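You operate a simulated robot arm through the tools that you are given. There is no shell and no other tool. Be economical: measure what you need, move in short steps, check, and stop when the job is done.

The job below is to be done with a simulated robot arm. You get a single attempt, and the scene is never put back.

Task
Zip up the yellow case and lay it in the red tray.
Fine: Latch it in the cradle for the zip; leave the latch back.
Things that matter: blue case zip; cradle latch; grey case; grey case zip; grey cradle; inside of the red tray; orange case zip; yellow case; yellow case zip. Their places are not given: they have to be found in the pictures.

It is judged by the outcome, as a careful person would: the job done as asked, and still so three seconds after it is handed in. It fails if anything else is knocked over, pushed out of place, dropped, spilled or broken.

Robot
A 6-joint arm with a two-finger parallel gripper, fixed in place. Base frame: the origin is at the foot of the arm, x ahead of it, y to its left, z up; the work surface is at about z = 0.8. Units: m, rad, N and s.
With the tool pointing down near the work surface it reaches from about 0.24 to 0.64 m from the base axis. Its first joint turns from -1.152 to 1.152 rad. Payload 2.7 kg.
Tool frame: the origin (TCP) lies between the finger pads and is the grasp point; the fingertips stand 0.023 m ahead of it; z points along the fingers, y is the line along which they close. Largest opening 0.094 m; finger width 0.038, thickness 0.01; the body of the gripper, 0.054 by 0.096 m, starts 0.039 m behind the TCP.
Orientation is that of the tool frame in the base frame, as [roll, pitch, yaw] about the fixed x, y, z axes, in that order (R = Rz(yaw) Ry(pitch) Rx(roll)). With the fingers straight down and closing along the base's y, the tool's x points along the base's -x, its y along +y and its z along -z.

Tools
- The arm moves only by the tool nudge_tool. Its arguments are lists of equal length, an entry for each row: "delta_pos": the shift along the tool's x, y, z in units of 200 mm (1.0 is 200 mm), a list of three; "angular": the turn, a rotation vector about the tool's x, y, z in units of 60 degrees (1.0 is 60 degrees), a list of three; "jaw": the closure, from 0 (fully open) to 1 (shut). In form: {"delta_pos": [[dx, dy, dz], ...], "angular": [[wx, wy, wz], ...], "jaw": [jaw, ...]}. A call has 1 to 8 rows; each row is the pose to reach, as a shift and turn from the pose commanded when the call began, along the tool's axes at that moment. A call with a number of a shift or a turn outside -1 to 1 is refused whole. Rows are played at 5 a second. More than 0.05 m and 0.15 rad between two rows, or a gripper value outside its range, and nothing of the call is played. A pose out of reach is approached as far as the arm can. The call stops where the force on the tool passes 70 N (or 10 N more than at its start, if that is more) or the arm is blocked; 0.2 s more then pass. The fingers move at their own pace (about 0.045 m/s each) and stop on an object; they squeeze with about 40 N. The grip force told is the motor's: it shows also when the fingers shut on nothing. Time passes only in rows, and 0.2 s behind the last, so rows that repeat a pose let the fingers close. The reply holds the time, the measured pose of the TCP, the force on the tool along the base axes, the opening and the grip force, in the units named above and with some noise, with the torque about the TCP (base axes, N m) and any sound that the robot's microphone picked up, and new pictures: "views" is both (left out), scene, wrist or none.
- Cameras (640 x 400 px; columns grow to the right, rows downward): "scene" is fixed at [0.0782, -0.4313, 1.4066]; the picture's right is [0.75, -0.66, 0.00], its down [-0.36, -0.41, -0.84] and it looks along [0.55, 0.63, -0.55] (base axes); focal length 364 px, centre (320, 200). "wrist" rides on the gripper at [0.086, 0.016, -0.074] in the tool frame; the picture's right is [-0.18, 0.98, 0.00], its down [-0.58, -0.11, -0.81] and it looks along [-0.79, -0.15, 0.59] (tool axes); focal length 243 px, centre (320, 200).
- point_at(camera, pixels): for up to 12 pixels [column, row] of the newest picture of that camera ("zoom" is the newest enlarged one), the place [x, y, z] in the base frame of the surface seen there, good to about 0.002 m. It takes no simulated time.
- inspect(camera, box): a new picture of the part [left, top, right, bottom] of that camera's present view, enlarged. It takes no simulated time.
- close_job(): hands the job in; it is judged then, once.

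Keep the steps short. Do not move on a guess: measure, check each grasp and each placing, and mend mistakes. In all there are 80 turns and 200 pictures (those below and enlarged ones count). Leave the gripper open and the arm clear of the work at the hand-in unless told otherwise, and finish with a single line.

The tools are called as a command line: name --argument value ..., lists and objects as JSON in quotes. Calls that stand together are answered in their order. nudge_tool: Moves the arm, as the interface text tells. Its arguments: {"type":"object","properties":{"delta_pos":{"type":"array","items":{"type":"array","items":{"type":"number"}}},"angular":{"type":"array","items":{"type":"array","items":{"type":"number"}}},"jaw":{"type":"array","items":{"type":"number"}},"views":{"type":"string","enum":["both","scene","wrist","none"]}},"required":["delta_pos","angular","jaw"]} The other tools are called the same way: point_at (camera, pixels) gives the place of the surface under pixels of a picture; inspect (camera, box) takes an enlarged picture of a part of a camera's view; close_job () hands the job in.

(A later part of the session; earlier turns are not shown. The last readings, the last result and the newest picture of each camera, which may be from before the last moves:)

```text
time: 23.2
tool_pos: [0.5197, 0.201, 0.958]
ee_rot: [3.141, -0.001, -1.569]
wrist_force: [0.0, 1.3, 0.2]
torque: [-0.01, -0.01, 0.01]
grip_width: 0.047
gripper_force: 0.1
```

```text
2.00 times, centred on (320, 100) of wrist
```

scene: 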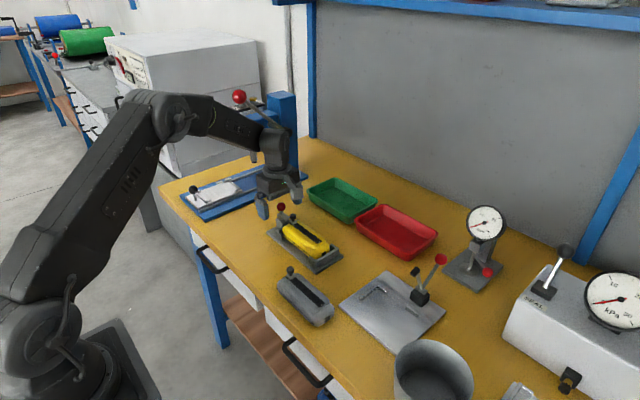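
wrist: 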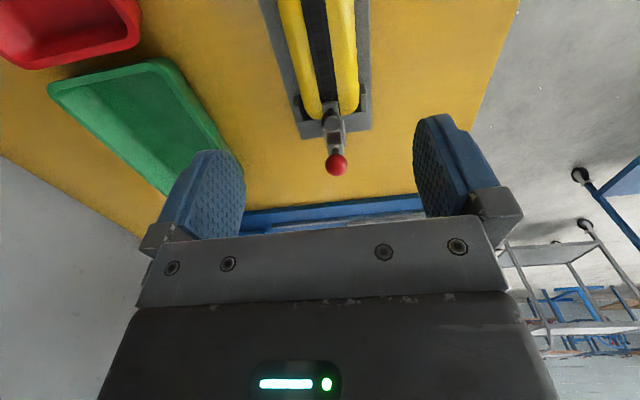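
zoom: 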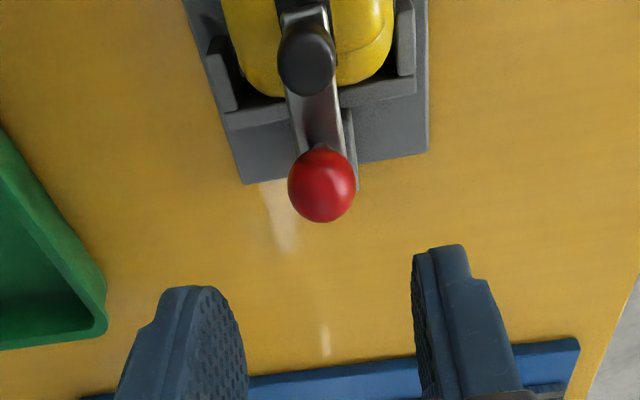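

The latch stays forward, with its tongue over the case end. Next I'll measure the black puller knob and the red knob.

point_at --camera "zoom" --pixels '[[306, 55], [306, 35], [283, 60], [332, 60], [322, 185], [300, 95], [300, 15]]'

point_at --camera "scene" --pixels '[[295.5, 217], [292.7, 216.5], [298, 216.5], [295.5, 220.5], [287, 209], [324.5, 249], [325, 251]]'

```text
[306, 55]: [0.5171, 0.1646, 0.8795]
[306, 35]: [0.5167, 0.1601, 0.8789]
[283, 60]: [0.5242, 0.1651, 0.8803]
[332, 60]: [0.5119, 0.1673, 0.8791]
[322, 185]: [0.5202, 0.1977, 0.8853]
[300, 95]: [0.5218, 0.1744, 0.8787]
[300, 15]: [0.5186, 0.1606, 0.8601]
```

```text
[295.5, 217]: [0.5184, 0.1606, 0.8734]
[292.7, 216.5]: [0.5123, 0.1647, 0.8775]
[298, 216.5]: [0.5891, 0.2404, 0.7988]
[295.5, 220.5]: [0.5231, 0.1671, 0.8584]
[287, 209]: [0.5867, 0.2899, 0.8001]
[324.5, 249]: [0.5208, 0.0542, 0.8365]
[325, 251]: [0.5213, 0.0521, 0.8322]
```

The puller knob is about (0.518, 0.167, top 0.880). I'll move over it, then down to TCP z≈0.883 with the fingertips at 0.860 (case top is 0.852).

nudge_tool --delta_pos '[[0.1, 0.006, 0], [0.185, 0.006, 0], [0.185, 0.006, 0.15], [0.185, 0.006, 0.3], [0.185, 0.006, 0.375], [0.185, 0.006, 0.375]]' --angular '[[0, 0, 0], [0, 0, 0], [0, 0, 0], [0, 0, 0], [0, 0, 0], [0, 0, 0]]' --jaw '[0.5, 0.5, 0.5, 0.5, 0.5, 0.5]' --views "none"

inspect --camera "scene" --box '[265, 190, 325, 240]'

```text
time: 24.6
tool_pos: [0.5171, 0.1644, 0.8813]
ee_rot: [-3.141, -0.001, -1.57]
wrist_force: [-0.4, -0.1, -0.3]
torque: [-0.01, -0.01, -0.01]
grip_width: 0.047
gripper_force: 0.0
```

```text
8.00 times, centred on (295, 215) of scene
```

zoom: 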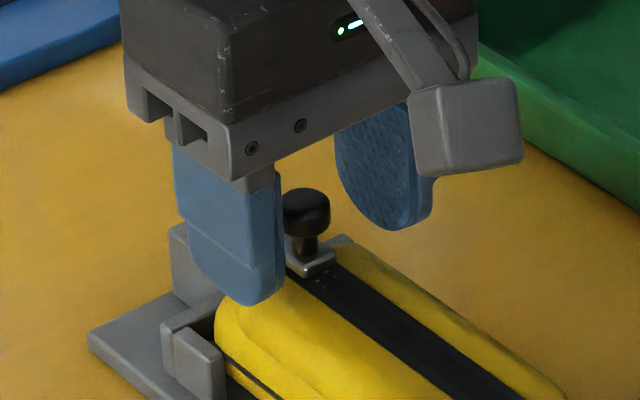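

The fingers sit on either side of the puller and above the case. Now I'll close them.

nudge_tool --delta_pos '[[0, 0, 0], [0, 0, 0], [0, 0, 0], [0, 0, 0], [0, 0, 0]]' --angular '[[0, 0, 0], [0, 0, 0], [0, 0, 0], [0, 0, 0], [0, 0, 0]]' --jaw '[0.7, 0.85, 1, 1, 1]' --views "none"

inspect --camera "scene" --box '[265, 190, 325, 240]'

```text
time: 25.8
tool_pos: [0.5169, 0.164, 0.8826]
ee_rot: [-3.141, -0.001, -1.57]
wrist_force: [-0.6, -0.2, -0.3]
torque: [0.03, -0.03, 0.0]
grip_width: 0.0144
gripper_force: 40.4
```

```text
8.00 times, centred on (295, 215) of scene
```

zoom: 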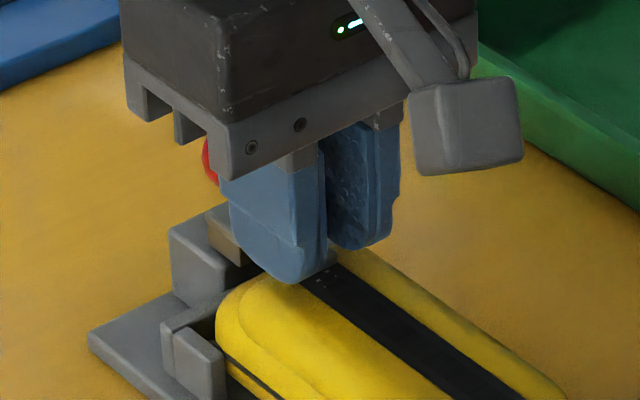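

Puller gripped at 0.0144. I'll pull toward −y in short steps, 40 mm first.

nudge_tool --delta_pos '[[0.025, 0, 0], [0.05, 0, 0], [0.08, 0, 0], [0.11, 0, 0], [0.14, 0, 0], [0.17, 0, 0], [0.2, 0, 0], [0.2, 0, 0]]' --angular '[[0, 0, 0], [0, 0, 0], [0, 0, 0], [0, 0, 0], [0, 0, 0], [0, 0, 0], [0, 0, 0], [0, 0, 0]]' --jaw '[1, 1, 1, 1, 1, 1, 1, 1]' --views "none"

inspect --camera "scene" --box '[260, 190, 350, 270]'

```text
time: 27.6
tool_pos: [0.5189, 0.1231, 0.8814]
ee_rot: [-3.14, 0.0, -1.573]
wrist_force: [2.5, 0.6, 6.6]
torque: [0.06, -0.03, 0.03]
grip_width: 0.0146
gripper_force: 40.3
```

```text
5.00 times, centred on (305, 230) of scene
```

zoom: 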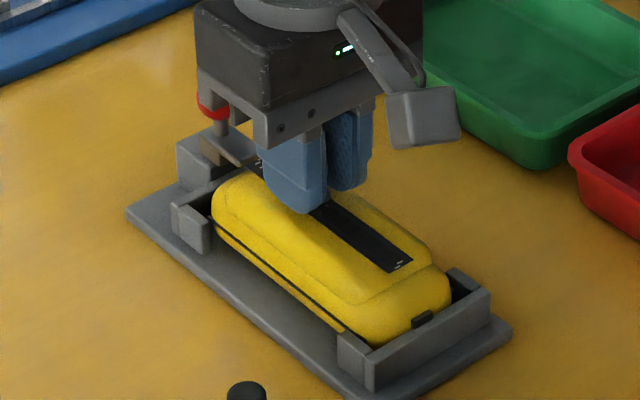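

The puller moves and the case stays put. I'll keep pulling toward the end marks, another 40 mm.

nudge_tool --delta_pos '[[0.03, -0.002, -0.002], [0.06, -0.002, -0.002], [0.09, -0.002, -0.002], [0.12, -0.002, -0.002], [0.15, -0.002, -0.002], [0.175, -0.002, -0.002], [0.2, -0.002, -0.002], [0.2, -0.002, -0.002]]' --angular '[[0, 0, 0], [0, 0, 0], [0, 0, 0], [0, 0, 0], [0, 0, 0], [0, 0, 0], [0, 0, 0], [0, 0, 0]]' --jaw '[1, 1, 1, 1, 1, 1, 1, 1]' --views "none"

inspect --camera "scene" --box '[260, 190, 350, 270]'

```text
time: 29.4
tool_pos: [0.5186, 0.0849, 0.8831]
ee_rot: [-3.141, 0.0, -1.571]
wrist_force: [0.7, -0.1, 0.0]
torque: [0.0, 0.01, 0.03]
grip_width: 0.0147
gripper_force: 39.9
```

```text
5.00 times, centred on (305, 230) of scene
```

zoom: 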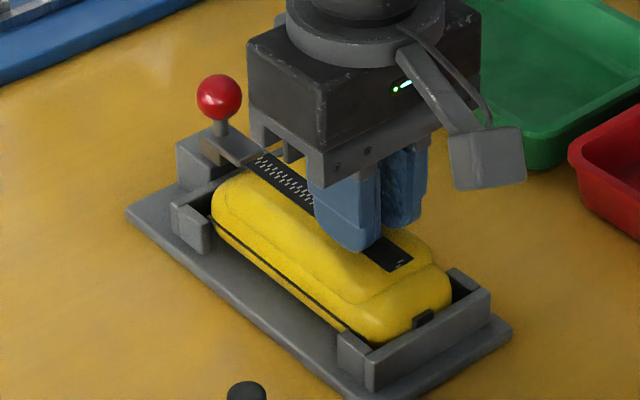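

Closed teeth show behind the puller. I'll continue gently to the end stop.

nudge_tool --delta_pos '[[0.015, 0, 0], [0.03, 0, 0], [0.045, 0, 0], [0.06, 0, 0], [0.06, 0, 0]]' --angular '[[0, 0, 0], [0, 0, 0], [0, 0, 0], [0, 0, 0], [0, 0, 0]]' --jaw '[1, 1, 1, 1, 1]' --views "none"

inspect --camera "scene" --box '[280, 200, 340, 260]'

```text
time: 30.6
tool_pos: [0.5184, 0.0729, 0.8813]
ee_rot: [3.141, -0.001, -1.571]
wrist_force: [0.1, 1.2, 0.7]
torque: [0.03, -0.01, 0.0]
grip_width: 0.0144
gripper_force: 39.9
```

```text
6.67 times, centred on (310, 230) of scene
```

zoom: 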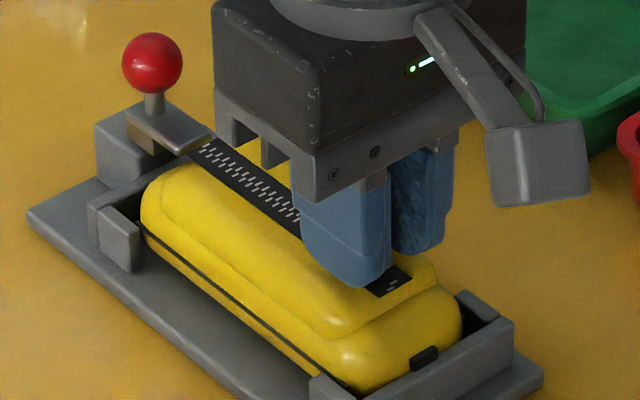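

The end marks are still ahead of the puller. A few more small steps to the stop.

nudge_tool --delta_pos '[[0.01, 0, 0], [0.02, 0, 0], [0.03, 0, 0], [0.03, 0, 0]]' --angular '[[0, 0, 0], [0, 0, 0], [0, 0, 0], [0, 0, 0]]' --jaw '[1, 1, 1, 1]' --views "none"

inspect --camera "scene" --box '[280, 200, 340, 260]'

```text
time: 31.6
tool_pos: [0.5191, 0.0682, 0.8828]
ee_rot: [-3.14, 0.0, -1.571]
wrist_force: [-0.5, 0.4, -0.6]
torque: [-0.04, -0.01, 0.02]
grip_width: 0.0144
gripper_force: 40.3
```

```text
6.67 times, centred on (310, 230) of scene
```

zoom: 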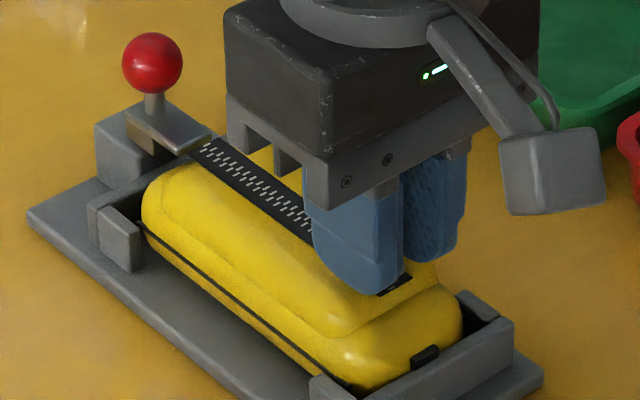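

No resistance yet, so I'll continue in 2 mm steps.

nudge_tool --delta_pos '[[0.01, 0, 0], [0.02, 0, 0], [0.03, 0, 0], [0.03, 0, 0]]' --angular '[[0, 0, 0], [0, 0, 0], [0, 0, 0], [0, 0, 0]]' --jaw '[1, 1, 1, 1]' --views "none"

inspect --camera "scene" --box '[280, 200, 340, 260]'

```text
time: 32.6
tool_pos: [0.5186, 0.0643, 0.883]
ee_rot: [-3.137, 0.004, -1.568]
wrist_force: [0.7, 25.9, 4.3]
torque: [0.45, -0.02, -0.01]
grip_width: 0.0148
gripper_force: 40.0
```

```text
6.67 times, centred on (310, 230) of scene
```

zoom: 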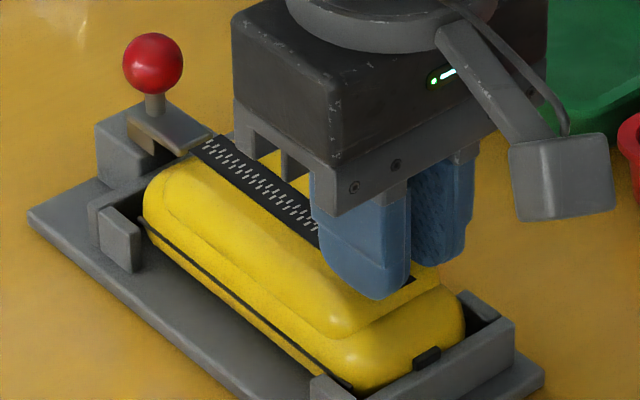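

A firm 26 N stop: the zip has reached its end. I'll back off the load, open and rise.

nudge_tool --delta_pos '[[-0.015, 0, 0], [-0.015, 0, 0], [-0.015, 0, 0], [-0.015, 0, 0], [-0.015, 0, -0.15], [-0.015, 0, -0.35], [-0.015, 0, -0.35]]' --angular '[[0, 0, 0], [0, 0, 0], [0, 0, 0], [0, 0, 0], [0, 0, 0], [0, 0, 0], [0, 0, 0]]' --jaw '[0.9, 0.7, 0.5, 0.5, 0.5, 0.5, 0.5]' --views "none"

inspect --camera "scene" --box '[275, 200, 340, 260]'

inspect --camera "wrist" --box '[220, 0, 420, 200]'

```text
time: 34.2
tool_pos: [0.5211, 0.0632, 0.9528]
ee_rot: [-3.141, -0.001, -1.571]
wrist_force: [0.4, 0.3, -0.1]
torque: [-0.01, 0.01, 0.01]
grip_width: 0.047
gripper_force: 0.0
```

```text
6.67 times, centred on (308, 230) of scene
```

zoom: 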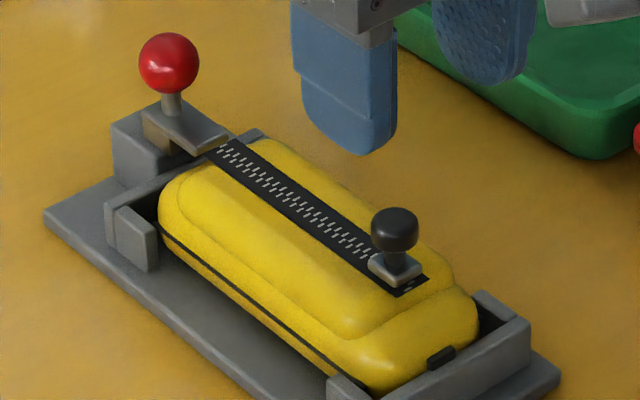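

```text
2.00 times, centred on (320, 100) of wrist
```

zoom: 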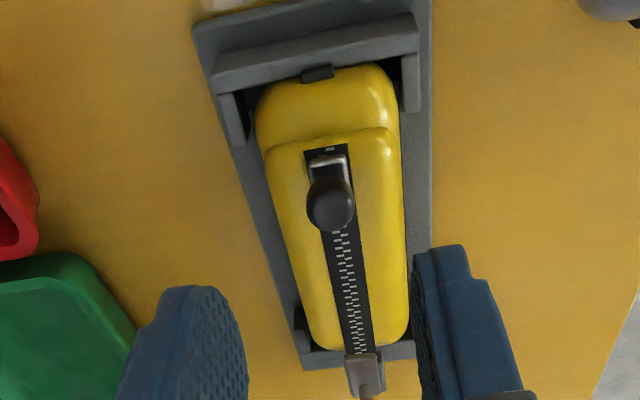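

Teeth are closed the full length. I'll confirm the puller is really at the end of its track.

inspect --camera "wrist" --box '[290, 60, 350, 130]'

point_at --camera "wrist" --pixels '[[325, 102], [324, 81], [324, 73], [335, 174], [318, 36], [318, 32]]'

```text
5.71 times, centred on (320, 95) of wrist
```

zoom: 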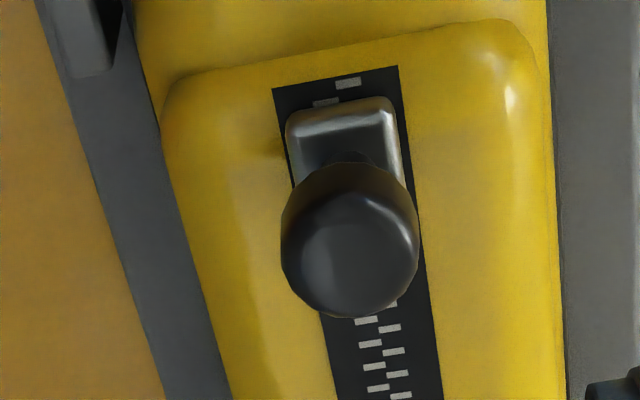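

```text
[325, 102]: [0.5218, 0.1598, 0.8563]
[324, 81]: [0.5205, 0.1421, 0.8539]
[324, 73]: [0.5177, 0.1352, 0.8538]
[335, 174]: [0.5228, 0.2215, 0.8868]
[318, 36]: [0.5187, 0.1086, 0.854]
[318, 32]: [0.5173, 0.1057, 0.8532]
```

point_at --camera "zoom" --pixels '[[350, 240], [340, 115], [335, 72], [325, 103], [350, 300], [370, 345]]'

```text
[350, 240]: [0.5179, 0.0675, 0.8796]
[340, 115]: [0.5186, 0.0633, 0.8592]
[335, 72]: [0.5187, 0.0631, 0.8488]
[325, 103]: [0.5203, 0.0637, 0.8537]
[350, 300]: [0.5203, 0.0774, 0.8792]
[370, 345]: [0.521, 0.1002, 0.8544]
```

The puller is 8 mm from the tape end, mirroring its start margin, so the zip is fully closed. Next I'll go back to the red latch knob at about (0.5195, 0.2025, 0.882).

nudge_tool --delta_pos '[[-0.23, -0.003, 0], [-0.46, -0.003, 0], [-0.69, -0.003, 0], [-0.69, -0.003, 0], [-0.69, -0.003, 0.15], [-0.69, -0.003, 0.27], [-0.69, -0.003, 0.343], [-0.69, -0.003, 0.343]]' --angular '[[0, 0, 0], [0, 0, 0], [0, 0, 0], [0, 0, 0], [0, 0, 0], [0, 0, 0], [0, 0, 0], [0, 0, 0]]' --jaw '[0.5, 0.5, 0.5, 0.5, 0.5, 0.5, 0.5, 0.5]' --views "none"

inspect --camera "scene" --box '[265, 190, 325, 240]'

```text
time: 36.0
tool_pos: [0.5186, 0.2024, 0.8849]
ee_rot: [3.141, 0.0, -1.57]
wrist_force: [0.0, 1.1, -0.3]
torque: [0.02, 0.02, -0.02]
grip_width: 0.0469
gripper_force: 0.1
```

```text
8.00 times, centred on (295, 215) of scene
```

zoom: 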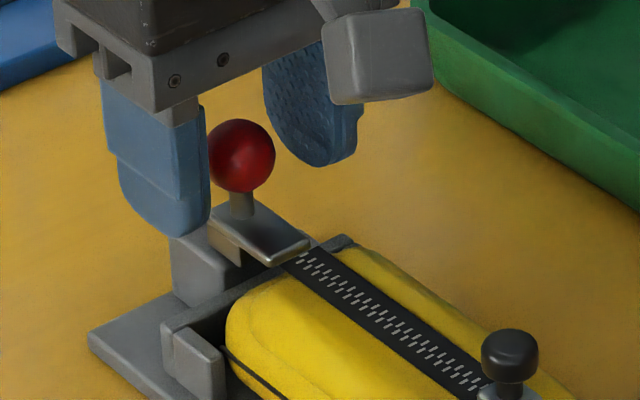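

I'll close on the knob.

nudge_tool --delta_pos '[[0, 0, 0], [0, 0, 0], [0, 0, 0], [0, 0, 0]]' --angular '[[0, 0, 0], [0, 0, 0], [0, 0, 0], [0, 0, 0]]' --jaw '[0.7, 0.85, 1, 1]' --views "none"

nudge_tool --delta_pos '[[-0.02, 0, 0], [-0.04, 0, 0], [-0.06, 0, 0], [-0.075, 0, 0], [-0.085, 0, 0], [-0.085, 0, 0]]' --angular '[[0, 0, 0], [0, 0, 0], [0, 0, 0], [0, 0, 0], [0, 0, 0], [0, 0, 0]]' --jaw '[1, 1, 1, 1, 1, 1]' --views "none"

inspect --camera "scene" --box '[265, 190, 325, 240]'

```text
time: 37.0
tool_pos: [0.5202, 0.2031, 0.8854]
ee_rot: [3.141, -0.001, -1.571]
wrist_force: [9.1, 0.7, -3.9]
torque: [0.06, -0.06, -0.01]
grip_width: 0.0225
gripper_force: 45.0
```

```text
time: 38.4
tool_pos: [0.5196, 0.2195, 0.8855]
ee_rot: [-3.14, 0.002, -1.57]
wrist_force: [5.3, 0.2, 14.3]
torque: [0.05, -0.06, 0.01]
grip_width: 0.0222
gripper_force: 45.2
```

```text
8.00 times, centred on (295, 215) of scene
```

zoom: 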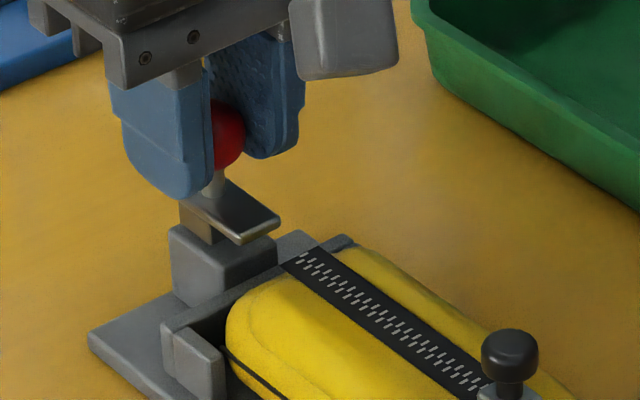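

It's sliding back. I'll push on to the rear stop in 2 mm steps.

nudge_tool --delta_pos '[[-0.008, 0, 0], [-0.016, 0, 0], [-0.022, 0, 0], [-0.022, 0, 0]]' --angular '[[0, 0, 0], [0, 0, 0], [0, 0, 0], [0, 0, 0]]' --jaw '[1, 1, 1, 1]' --views "none"

```text
time: 39.4
tool_pos: [0.52, 0.2217, 0.8824]
ee_rot: [-3.141, -0.003, -1.57]
wrist_force: [-2.1, -23.2, 20.6]
torque: [-0.24, 0.05, 0.0]
grip_width: 0.0225
gripper_force: 45.5
```

Rear stop reached (−23 N). I'll relieve the load, open, rise and check.

nudge_tool --delta_pos '[[0.01, 0, 0], [0.01, 0, 0], [0.01, 0, 0], [0.01, 0, 0], [0.01, 0, -0.15], [0.01, 0, -0.35], [0.01, 0, -0.35]]' --angular '[[0, 0, 0], [0, 0, 0], [0, 0, 0], [0, 0, 0], [0, 0, 0], [0, 0, 0], [0, 0, 0]]' --jaw '[0.9, 0.6, 0.4, 0, 0, 0, 0]' --views "both"

inspect --camera "scene" --box '[265, 190, 345, 260]'

```text
time: 41.0
tool_pos: [0.5189, 0.2214, 0.9541]
ee_rot: [3.141, 0.0, -1.571]
wrist_force: [-0.8, -1.3, 0.1]
torque: [0.03, -0.03, -0.02]
grip_width: 0.094
gripper_force: 0.0
```

scene: 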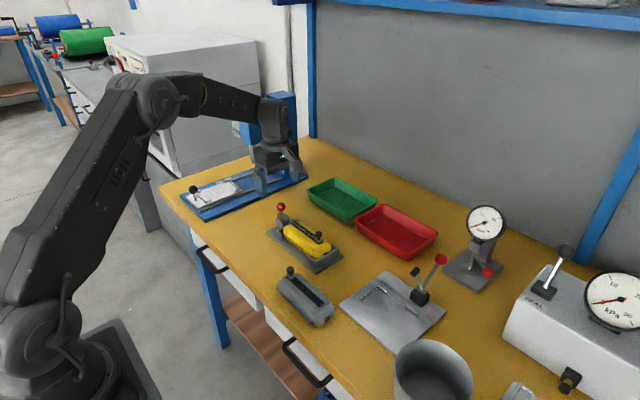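
wrist: 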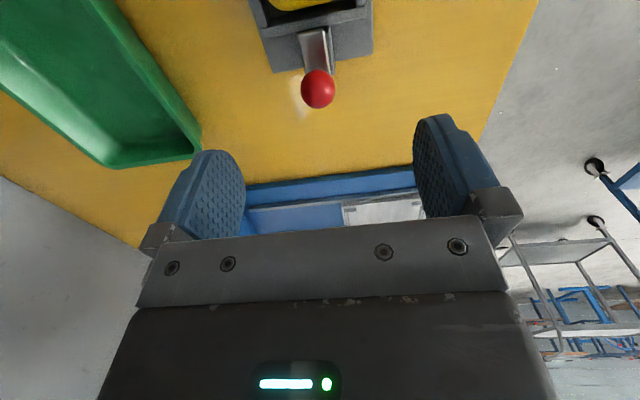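

```text
5.71 times, centred on (305, 225) of scene
```

zoom: 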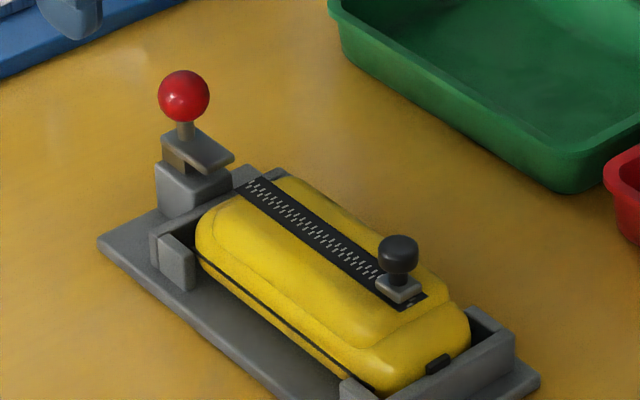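

The latch is back and the zip closed. The tray centre (x≈0.718) is beyond the straight-down reach, so before gripping the case I'll test the reach with the empty hand, at height above the tray.

nudge_tool --delta_pos '[[0.2, 0, 0], [0.4, -0.05, 0], [0.6, -0.15, 0], [0.75, -0.3, 0], [0.9, -0.45, 0], [1.0, -0.6, 0], [1.0, -0.6, 0]]' --angular '[[0, 0, 0], [0, 0, 0], [0, 0, 0], [0, 0, 0], [0, 0, 0], [0, 0, 0], [0, 0, 0]]' --jaw '[0, 0, 0, 0, 0, 0, 0]' --views "none"

nudge_tool --delta_pos '[[0.05, -0.1, 0], [0.1, -0.2, 0], [0.1, -0.3, 0], [0.1, -0.37, 0], [0.1, -0.37, 0]]' --angular '[[0, 0, 0], [0, 0, 0], [0, 0, 0], [0, 0, 0], [0, 0, 0]]' --jaw '[0, 0, 0, 0, 0]' --views "both"

```text
time: 42.6
tool_pos: [0.6392, 0.0211, 0.9531]
ee_rot: [3.139, 0.001, -1.569]
wrist_force: [-0.2, -0.8, -0.6]
torque: [0.03, 0.02, -0.01]
grip_width: 0.0941
gripper_force: 0.1
```

```text
time: 43.8
tool_pos: [0.6396, 0.0053, 0.9515]
ee_rot: [-3.141, -0.002, -1.57]
wrist_force: [-0.4, 0.3, 0.5]
torque: [0.01, 0.0, 0.01]
grip_width: 0.0939
gripper_force: 0.1
out of reach, approached as far as the arm can: row 1, 2, 3, 4, 5
```

scene: 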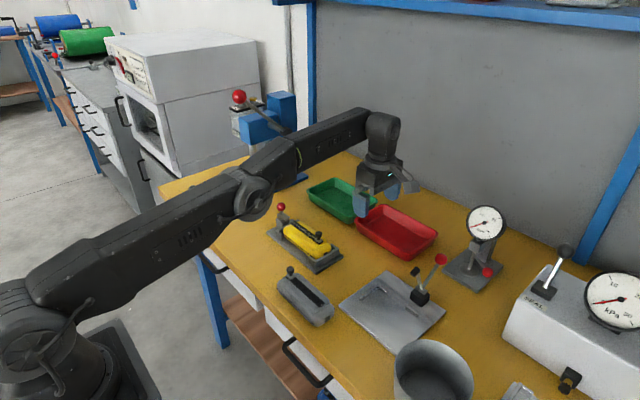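
wrist: 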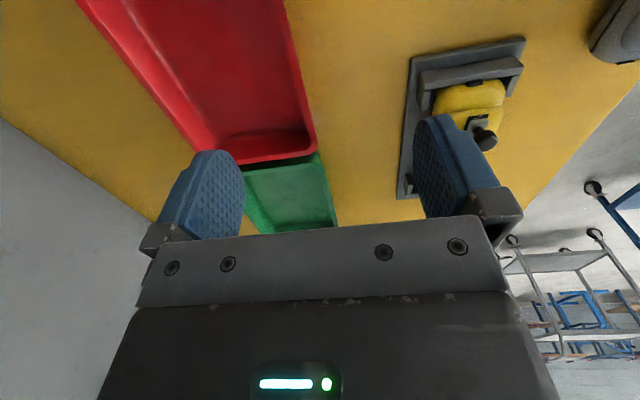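

Straight down it stops at x=0.64. I'll tilt the tool 20° outward here, still high and empty, to see what reach that gives.

nudge_tool --delta_pos '[[0, 0, 0], [0, 0, 0], [0, 0, 0], [0, 0, 0]]' --angular '[[0.11, 0, 0], [0.22, 0, 0], [0.333, 0, 0], [0.333, 0, 0]]' --jaw '[0, 0, 0, 0]' --views "none"

```text
time: 44.8
tool_pos: [0.6404, 0.0061, 0.9517]
ee_rot: [-2.791, 0.001, -1.571]
wrist_force: [-0.2, -0.3, 0.0]
torque: [0.03, 0.0, -0.02]
grip_width: 0.0942
gripper_force: 0.0
```

It tilts outward correctly (z axis ≈ [0.34, 0, −0.94]). Now I'll try extending +x by 0.07 at this height.

nudge_tool --delta_pos '[[0, -0.11, 0.04], [0, -0.22, 0.08], [0, -0.329, 0.12], [0, -0.329, 0.12]]' --angular '[[0, 0, 0], [0, 0, 0], [0, 0, 0], [0, 0, 0]]' --jaw '[0, 0, 0, 0]' --views "none"

nudge_tool --delta_pos '[[0, 0.04, 0.11], [0, 0.0855, 0.235], [0, 0.0855, 0.235]]' --angular '[[0, 0, 0], [0, 0, 0], [0, 0, 0]]' --jaw '[0, 0, 0]' --views "both"

```text
time: 45.8
tool_pos: [0.7, 0.0038, 0.949]
ee_rot: [-2.792, -0.001, -1.571]
wrist_force: [-0.4, -0.5, 0.2]
torque: [-0.01, -0.01, -0.02]
grip_width: 0.0939
gripper_force: 0.1
out of reach, approached as far as the arm can: row 3, 4
```

```text
time: 46.6
tool_pos: [0.6984, 0.0047, 0.9002]
ee_rot: [-2.793, -0.001, -1.571]
wrist_force: [0.5, -0.8, -0.8]
torque: [0.0, -0.01, -0.02]
grip_width: 0.0938
gripper_force: 0.0
```

scene: 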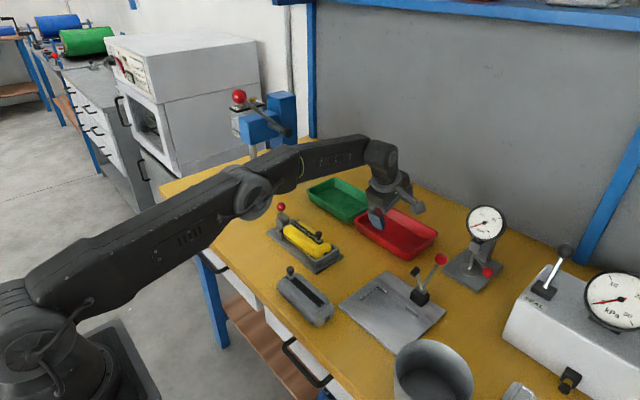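
wrist: 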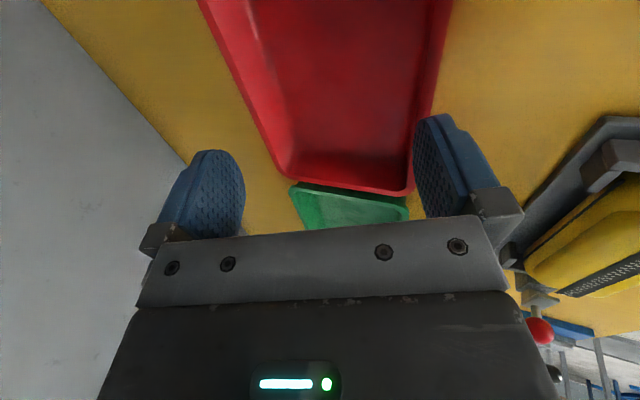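

At 20° the TCP reaches x≈0.70, and 25° should give a bit more. From this view I'll measure the tray's inside.

point_at --camera "wrist" --pixels '[[210, 20], [262, 20], [250, 100], [283, 100], [430, 100], [395, 100], [410, 20], [448, 20], [340, 60], [345, 188], [345, 160], [340, 5]]'

inspect --camera "wrist" --box '[180, 0, 500, 200]'

```text
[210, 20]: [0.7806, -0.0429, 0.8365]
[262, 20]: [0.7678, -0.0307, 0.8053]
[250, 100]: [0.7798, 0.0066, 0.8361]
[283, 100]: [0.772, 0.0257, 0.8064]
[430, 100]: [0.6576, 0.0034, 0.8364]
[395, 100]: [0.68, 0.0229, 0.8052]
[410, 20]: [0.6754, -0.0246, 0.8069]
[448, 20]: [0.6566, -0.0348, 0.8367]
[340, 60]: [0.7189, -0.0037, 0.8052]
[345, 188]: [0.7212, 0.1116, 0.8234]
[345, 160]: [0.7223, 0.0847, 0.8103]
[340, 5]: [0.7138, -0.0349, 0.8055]
```

```text
2.00 times, centred on (340, 100) of wrist
```

zoom: 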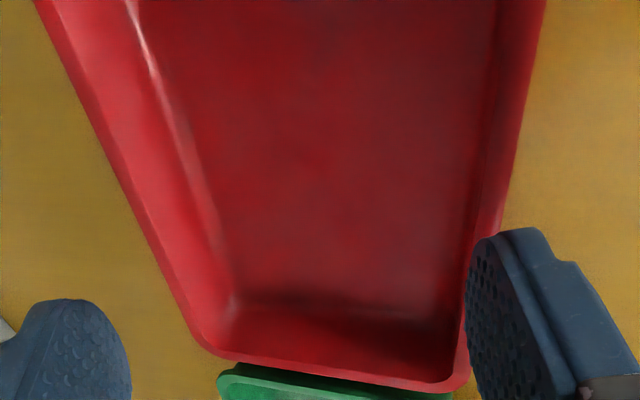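

The tray floor runs x≈0.672–0.77, y≈±0.08, z 0.805, with the rim at 0.836. A ~25° roll with a high grip will place the case inside. I'll go back up, untilt, and return toward the cradle.

nudge_tool --delta_pos '[[0, 0.01, -0.12], [0, 0.06, -0.22], [0, 0.13, -0.28], [0, 0.197, -0.338], [0, 0.197, -0.338]]' --angular '[[-0.0833, 0, 0], [-0.1667, 0, 0], [-0.25, 0, 0], [-0.333, 0, 0], [-0.333, 0, 0]]' --jaw '[0, 0, 0, 0, 0]' --views "none"

nudge_tool --delta_pos '[[-0.1, 0.12, 0], [-0.2, 0.24, 0], [-0.3, 0.36, 0], [-0.4, 0.48, 0], [-0.5, 0.59, 0], [-0.57, 0.595, 0], [-0.57, 0.595, 0]]' --angular '[[0, 0, 0], [0, 0, 0], [0, 0, 0], [0, 0, 0], [0, 0, 0], [0, 0, 0], [0, 0, 0]]' --jaw '[0, 0, 0, 0, 0, 0, 0]' --views "both"

```text
time: 47.8
tool_pos: [0.6386, 0.0032, 0.9528]
ee_rot: [-3.139, 0.0, -1.57]
wrist_force: [0.2, 0.2, 0.5]
torque: [-0.03, -0.01, 0.01]
grip_width: 0.0941
gripper_force: 0.0
```

```text
time: 49.4
tool_pos: [0.5205, 0.115, 0.9522]
ee_rot: [-3.141, 0.001, -1.572]
wrist_force: [0.7, 0.2, 0.1]
torque: [-0.02, 0.03, -0.01]
grip_width: 0.0941
gripper_force: 0.0
```

scene: 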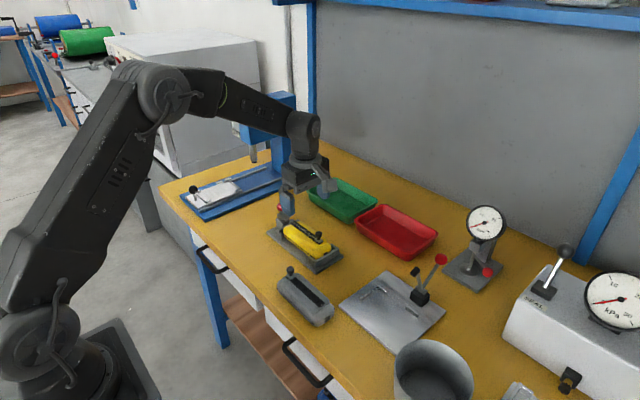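
wrist: 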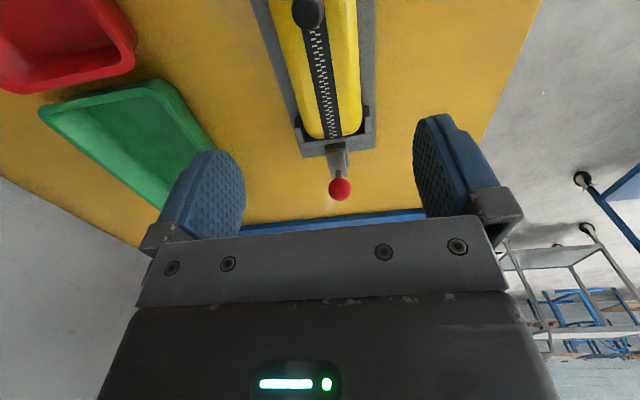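

I'll check how low the camera housing hangs (around (322,182) in the scene), since the puller will sit beneath it.

inspect --camera "scene" --box '[270, 140, 350, 240]'

point_at --camera "scene" --pixels '[[328, 190], [324, 189], [334, 186], [330, 180], [319, 236], [317, 234]]'

```text
4.00 times, centred on (310, 190) of scene
```

zoom: 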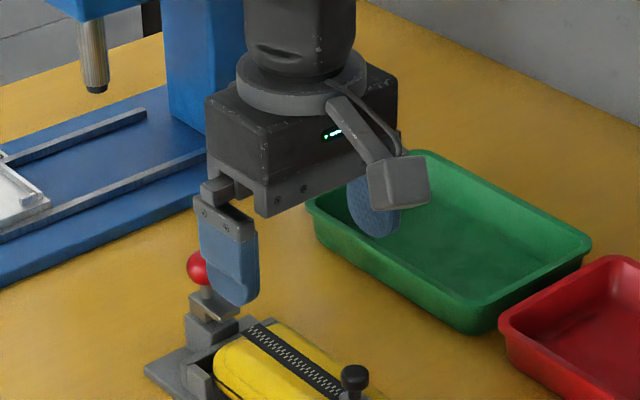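

```text
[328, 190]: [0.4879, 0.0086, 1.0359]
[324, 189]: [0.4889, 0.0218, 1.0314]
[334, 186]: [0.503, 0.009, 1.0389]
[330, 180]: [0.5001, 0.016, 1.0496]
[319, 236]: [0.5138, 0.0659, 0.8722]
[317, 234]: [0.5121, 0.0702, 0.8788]
```

The camera housing sits 0.078 behind the TCP, clear of the puller. I'll descend to TCP z≈0.840 over the case middle with the jaws open.

nudge_tool --delta_pos '[[-0.01, 0.005, 0.15], [-0.01, 0.005, 0.3], [-0.01, 0.005, 0.42], [-0.01, 0.005, 0.5], [-0.01, 0.005, 0.5625], [-0.01, 0.005, 0.5625]]' --angular '[[0, 0, 0], [0, 0, 0], [0, 0, 0], [0, 0, 0], [0, 0, 0], [0, 0, 0]]' --jaw '[0, 0, 0, 0, 0, 0]' --views "none"

nudge_tool --delta_pos '[[0, 0, 0], [0, 0, 0], [0, 0, 0], [0, 0, 0], [0, 0, 0]]' --angular '[[0, 0, 0], [0, 0, 0], [0, 0, 0], [0, 0, 0], [0, 0, 0]]' --jaw '[0.3, 0.6, 0.8, 0.8, 0.8]' --views "both"

inspect --camera "scene" --box '[260, 180, 350, 280]'

```text
time: 50.8
tool_pos: [0.52, 0.1196, 0.8412]
ee_rot: [-3.139, -0.001, -1.57]
wrist_force: [-1.0, -0.4, -0.2]
torque: [-0.02, -0.02, 0.0]
grip_width: 0.0939
gripper_force: 0.0
```

```text
time: 52.0
tool_pos: [0.5187, 0.1195, 0.8406]
ee_rot: [3.14, 0.0, -1.57]
wrist_force: [-0.2, -0.2, 0.2]
torque: [-0.01, -0.02, -0.01]
grip_width: 0.0555
gripper_force: 40.4
```

scene: 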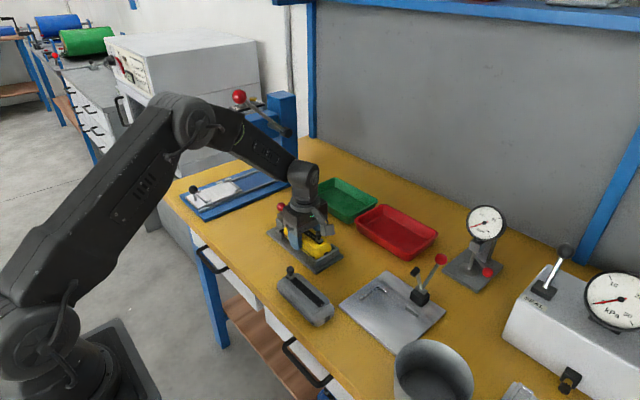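
wrist: 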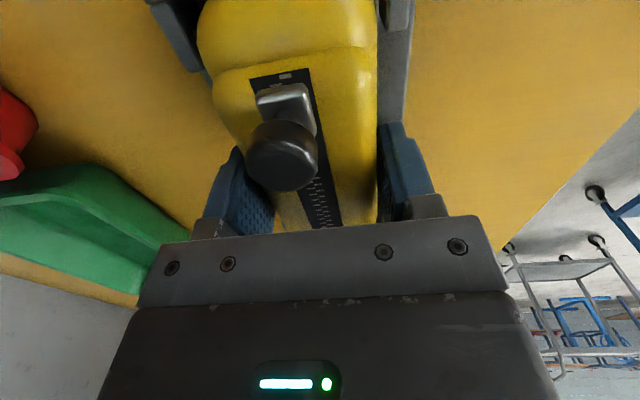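

```text
4.00 times, centred on (305, 230) of scene
```

zoom: 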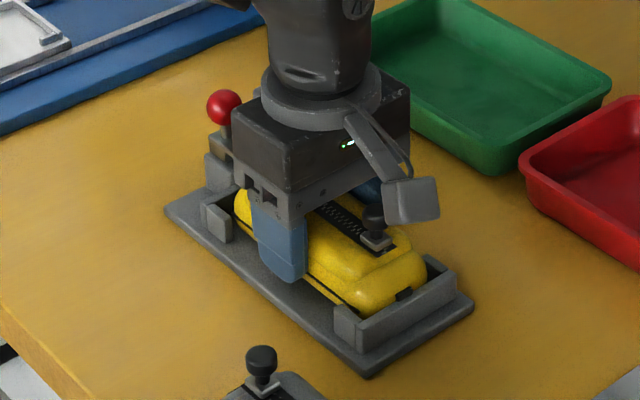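

Gripped at 0.0555. I'll lift straight up 0.11.

nudge_tool --delta_pos '[[0, 0, -0.05], [0, 0, -0.12], [0, 0, -0.22], [0, 0, -0.35], [0, 0, -0.5], [0, 0, -0.55], [0, 0, -0.55]]' --angular '[[0, 0, 0], [0, 0, 0], [0, 0, 0], [0, 0, 0], [0, 0, 0], [0, 0, 0], [0, 0, 0]]' --jaw '[0.8, 0.8, 0.8, 0.8, 0.8, 0.8, 0.8]' --views "scene"

inspect --camera "scene" --box '[250, 160, 350, 280]'

```text
time: 53.6
tool_pos: [0.5203, 0.118, 0.9525]
ee_rot: [3.141, -0.002, -1.572]
wrist_force: [0.0, -0.1, -1.7]
torque: [-0.01, 0.0, -0.01]
grip_width: 0.0553
gripper_force: 39.9
```

scene: 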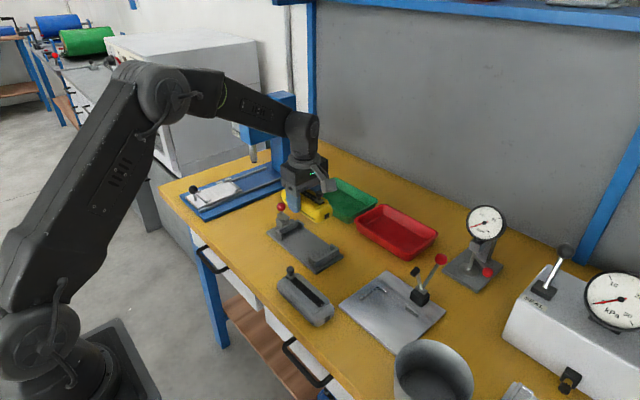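

```text
3.33 times, centred on (300, 220) of scene
```

zoom: 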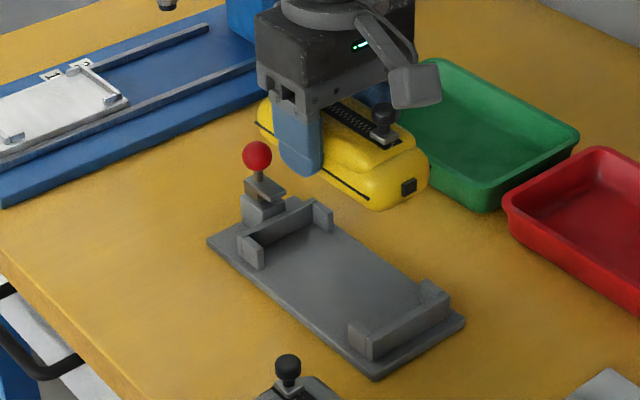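

The case is held and level. I'll carry it to (0.63, 0.0), then tilt outward 25°.

nudge_tool --delta_pos '[[0.12, -0.1, 0], [0.24, -0.2, 0], [0.36, -0.3, 0], [0.48, -0.42, 0], [0.5925, -0.55, 0], [0.5925, -0.55, 0]]' --angular '[[0, 0, 0], [0, 0, 0], [0, 0, 0], [0, 0, 0], [0, 0, 0], [0, 0, 0]]' --jaw '[0.8, 0.8, 0.8, 0.8, 0.8, 0.8]' --views "none"

nudge_tool --delta_pos '[[0, 0, 0], [0, 0, 0], [0, 0, 0], [0, 0, 0], [0, 0, 0]]' --angular '[[0.105, 0, 0], [0.21, 0, 0], [0.315, 0, 0], [0.4167, 0, 0], [0.4167, 0, 0]]' --jaw '[0.8, 0.8, 0.8, 0.8, 0.8]' --views "none"

```text
time: 55.0
tool_pos: [0.6288, 0.0003, 0.95]
ee_rot: [3.139, -0.001, -1.568]
wrist_force: [0.1, 0.4, -0.4]
torque: [0.04, 0.02, 0.0]
grip_width: 0.0554
gripper_force: 40.7
```

```text
time: 56.2
tool_pos: [0.6302, -0.0002, 0.9508]
ee_rot: [-2.705, -0.001, -1.57]
wrist_force: [-0.6, -0.1, -0.8]
torque: [0.02, 0.0, 0.01]
grip_width: 0.0554
gripper_force: 39.8
```

Tilt is 25°. I'll extend to x≈0.708 and then go down 0.05.

nudge_tool --delta_pos '[[0, -0.12, 0.055], [0, -0.24, 0.11], [0, -0.353, 0.165], [0, -0.3, 0.278], [0, -0.248, 0.391], [0, -0.248, 0.391]]' --angular '[[0, 0, 0], [0, 0, 0], [0, 0, 0], [0, 0, 0], [0, 0, 0], [0, 0, 0]]' --jaw '[0.8, 0.8, 0.8, 0.8, 0.8, 0.8]' --views "both"

inspect --camera "scene" --box '[340, 160, 450, 270]'

```text
time: 57.6
tool_pos: [0.7084, 0.0, 0.9011]
ee_rot: [-2.705, 0.0, -1.572]
wrist_force: [0.0, -0.1, -0.7]
torque: [0.02, -0.05, -0.02]
grip_width: 0.0554
gripper_force: 39.8
```

scene: 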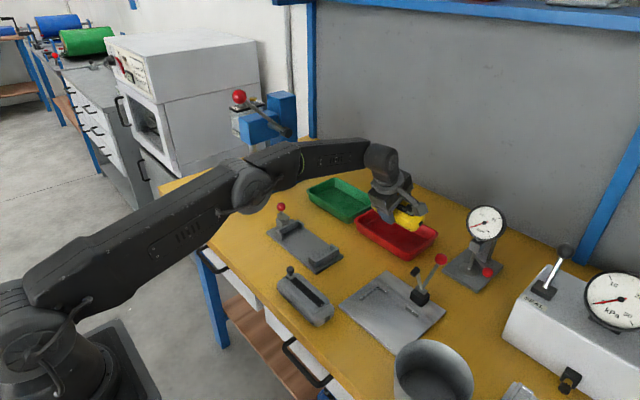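
wrist: 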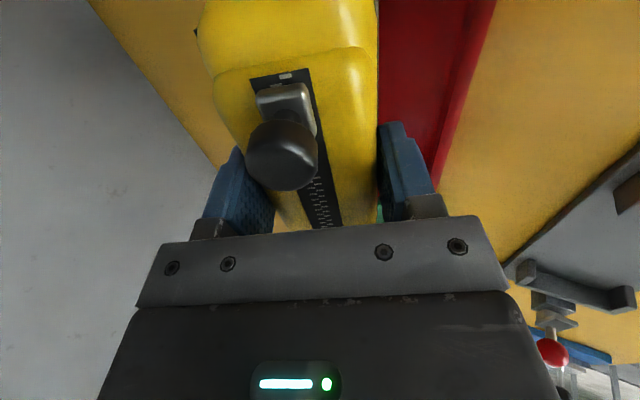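

```text
3.64 times, centred on (395, 215) of scene
```

zoom: 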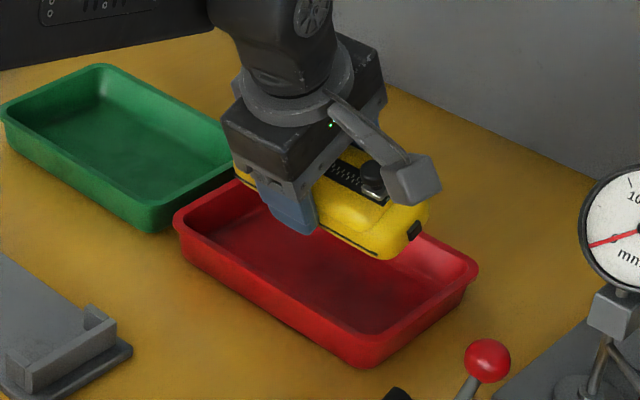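

The case hangs over the tray, centred. Contact of its inner lower edge is expected at TCP z≈0.847, so I'll go down to 0.853 first.

nudge_tool --delta_pos '[[0, 0.035, 0.075], [0, 0.07, 0.15], [0, 0.09, 0.193], [0, 0.1015, 0.2175], [0, 0.1015, 0.2175]]' --angular '[[0, 0, 0], [0, 0, 0], [0, 0, 0], [0, 0, 0], [0, 0, 0]]' --jaw '[0.8, 0.8, 0.8, 0.8, 0.8]' --views "both"

inspect --camera "scene" --box '[340, 180, 450, 270]'

```text
time: 58.8
tool_pos: [0.7078, 0.0006, 0.8517]
ee_rot: [-2.706, -0.001, -1.571]
wrist_force: [1.4, -0.8, -0.7]
torque: [-0.01, -0.03, -0.01]
grip_width: 0.0554
gripper_force: 39.8
```

scene: 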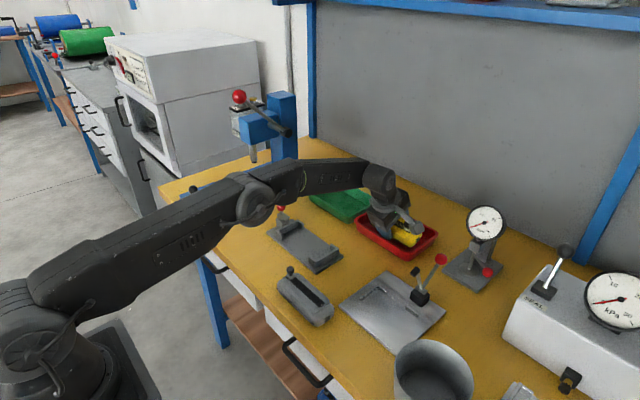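
wrist: 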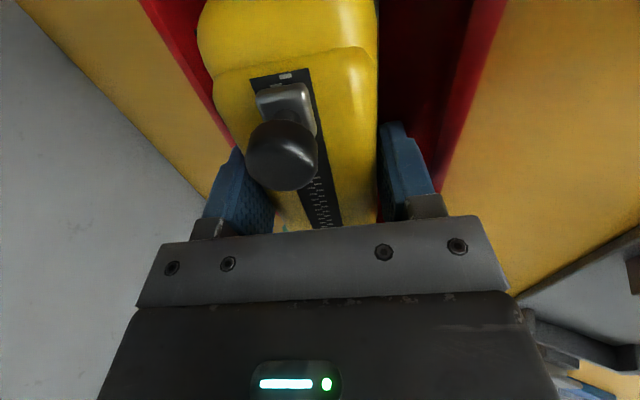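

```text
4.44 times, centred on (395, 225) of scene
```

zoom: 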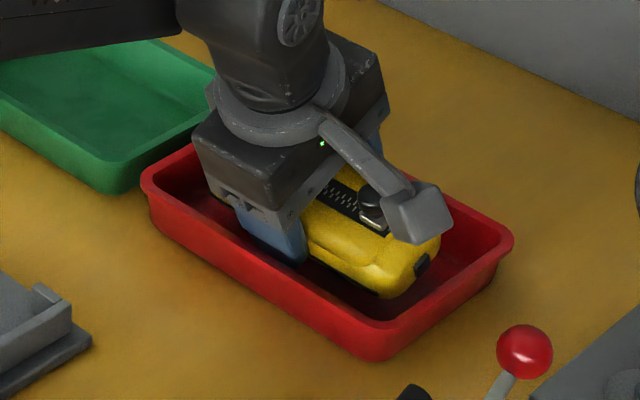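

I'll lower in 1–1.5 mm steps until the edge touches.

nudge_tool --delta_pos '[[0, 0.003, 0.0068], [0, 0.006, 0.0136], [0, 0.0085, 0.018], [0, 0.0085, 0.018]]' --angular '[[0, 0, 0], [0, 0, 0], [0, 0, 0], [0, 0, 0]]' --jaw '[0.8, 0.8, 0.8, 0.8]' --views "none"

```text
time: 59.8
tool_pos: [0.7076, 0.0006, 0.8476]
ee_rot: [-2.706, -0.001, -1.57]
wrist_force: [0.0, -0.7, -1.4]
torque: [0.02, -0.01, -0.01]
grip_width: 0.0554
gripper_force: 40.1
```

nudge_tool --delta_pos '[[0, 0.002, 0.0045], [0, 0.004, 0.009], [0, 0.0053, 0.0113], [0, 0.0053, 0.0113]]' --angular '[[0, 0, 0], [0, 0, 0], [0, 0, 0], [0, 0, 0]]' --jaw '[0.8, 0.8, 0.8, 0.8]' --views "none"

inspect --camera "scene" --box '[360, 195, 440, 260]'

```text
time: 60.8
tool_pos: [0.7086, 0.0013, 0.8445]
ee_rot: [-2.703, 0.001, -1.57]
wrist_force: [-0.9, -0.3, -0.9]
torque: [0.08, 0.03, 0.01]
grip_width: 0.0556
gripper_force: 40.1
```

```text
6.15 times, centred on (400, 228) of scene
```

zoom: 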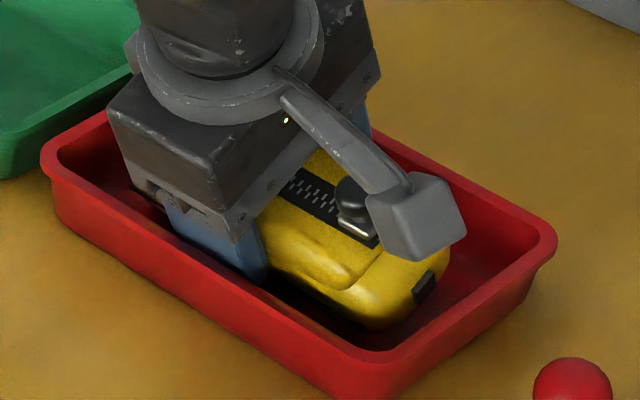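

The edge is within ~1–2 mm of the floor. I'll open slightly, then widen while rising vertically, because the inner finger moves down as it opens.

nudge_tool --delta_pos '[[0, 0, 0], [0, 0, 0], [0, -0.0085, -0.018], [0, -0.0254, -0.0544], [0, -0.053, -0.113], [0, -0.106, -0.2265], [0, -0.18, -0.385], [0, -0.18, -0.385]]' --angular '[[0, 0, 0], [0, 0, 0], [0, 0, 0], [0, 0, 0], [0, 0, 0], [0, 0, 0], [0, 0, 0], [0, 0, 0]]' --jaw '[0.36, 0.36, 0.28, 0.2, 0.15, 0.1, 0, 0]' --views "both"

inspect --camera "scene" --box '[340, 180, 450, 270]'

```text
time: 62.6
tool_pos: [0.7086, 0.0005, 0.9283]
ee_rot: [-2.705, -0.002, -1.571]
wrist_force: [-0.7, -0.4, 0.2]
torque: [0.03, -0.02, 0.0]
grip_width: 0.094
gripper_force: 0.1
```

scene: 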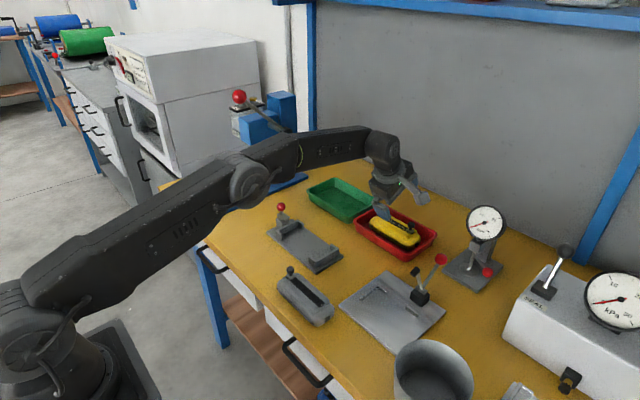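
wrist: 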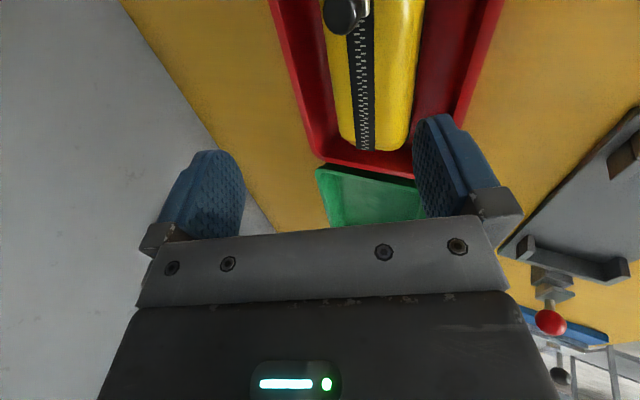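

```text
4.44 times, centred on (395, 225) of scene
```

zoom: 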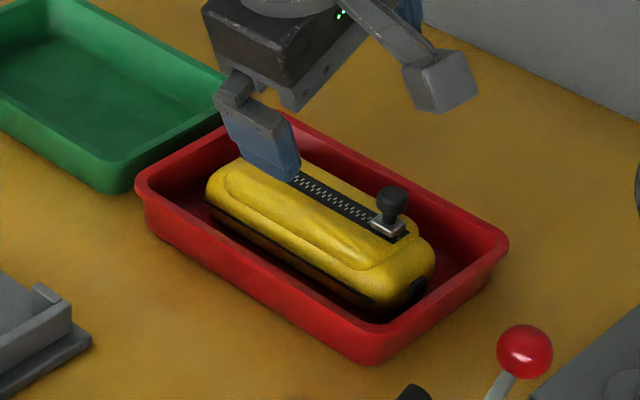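

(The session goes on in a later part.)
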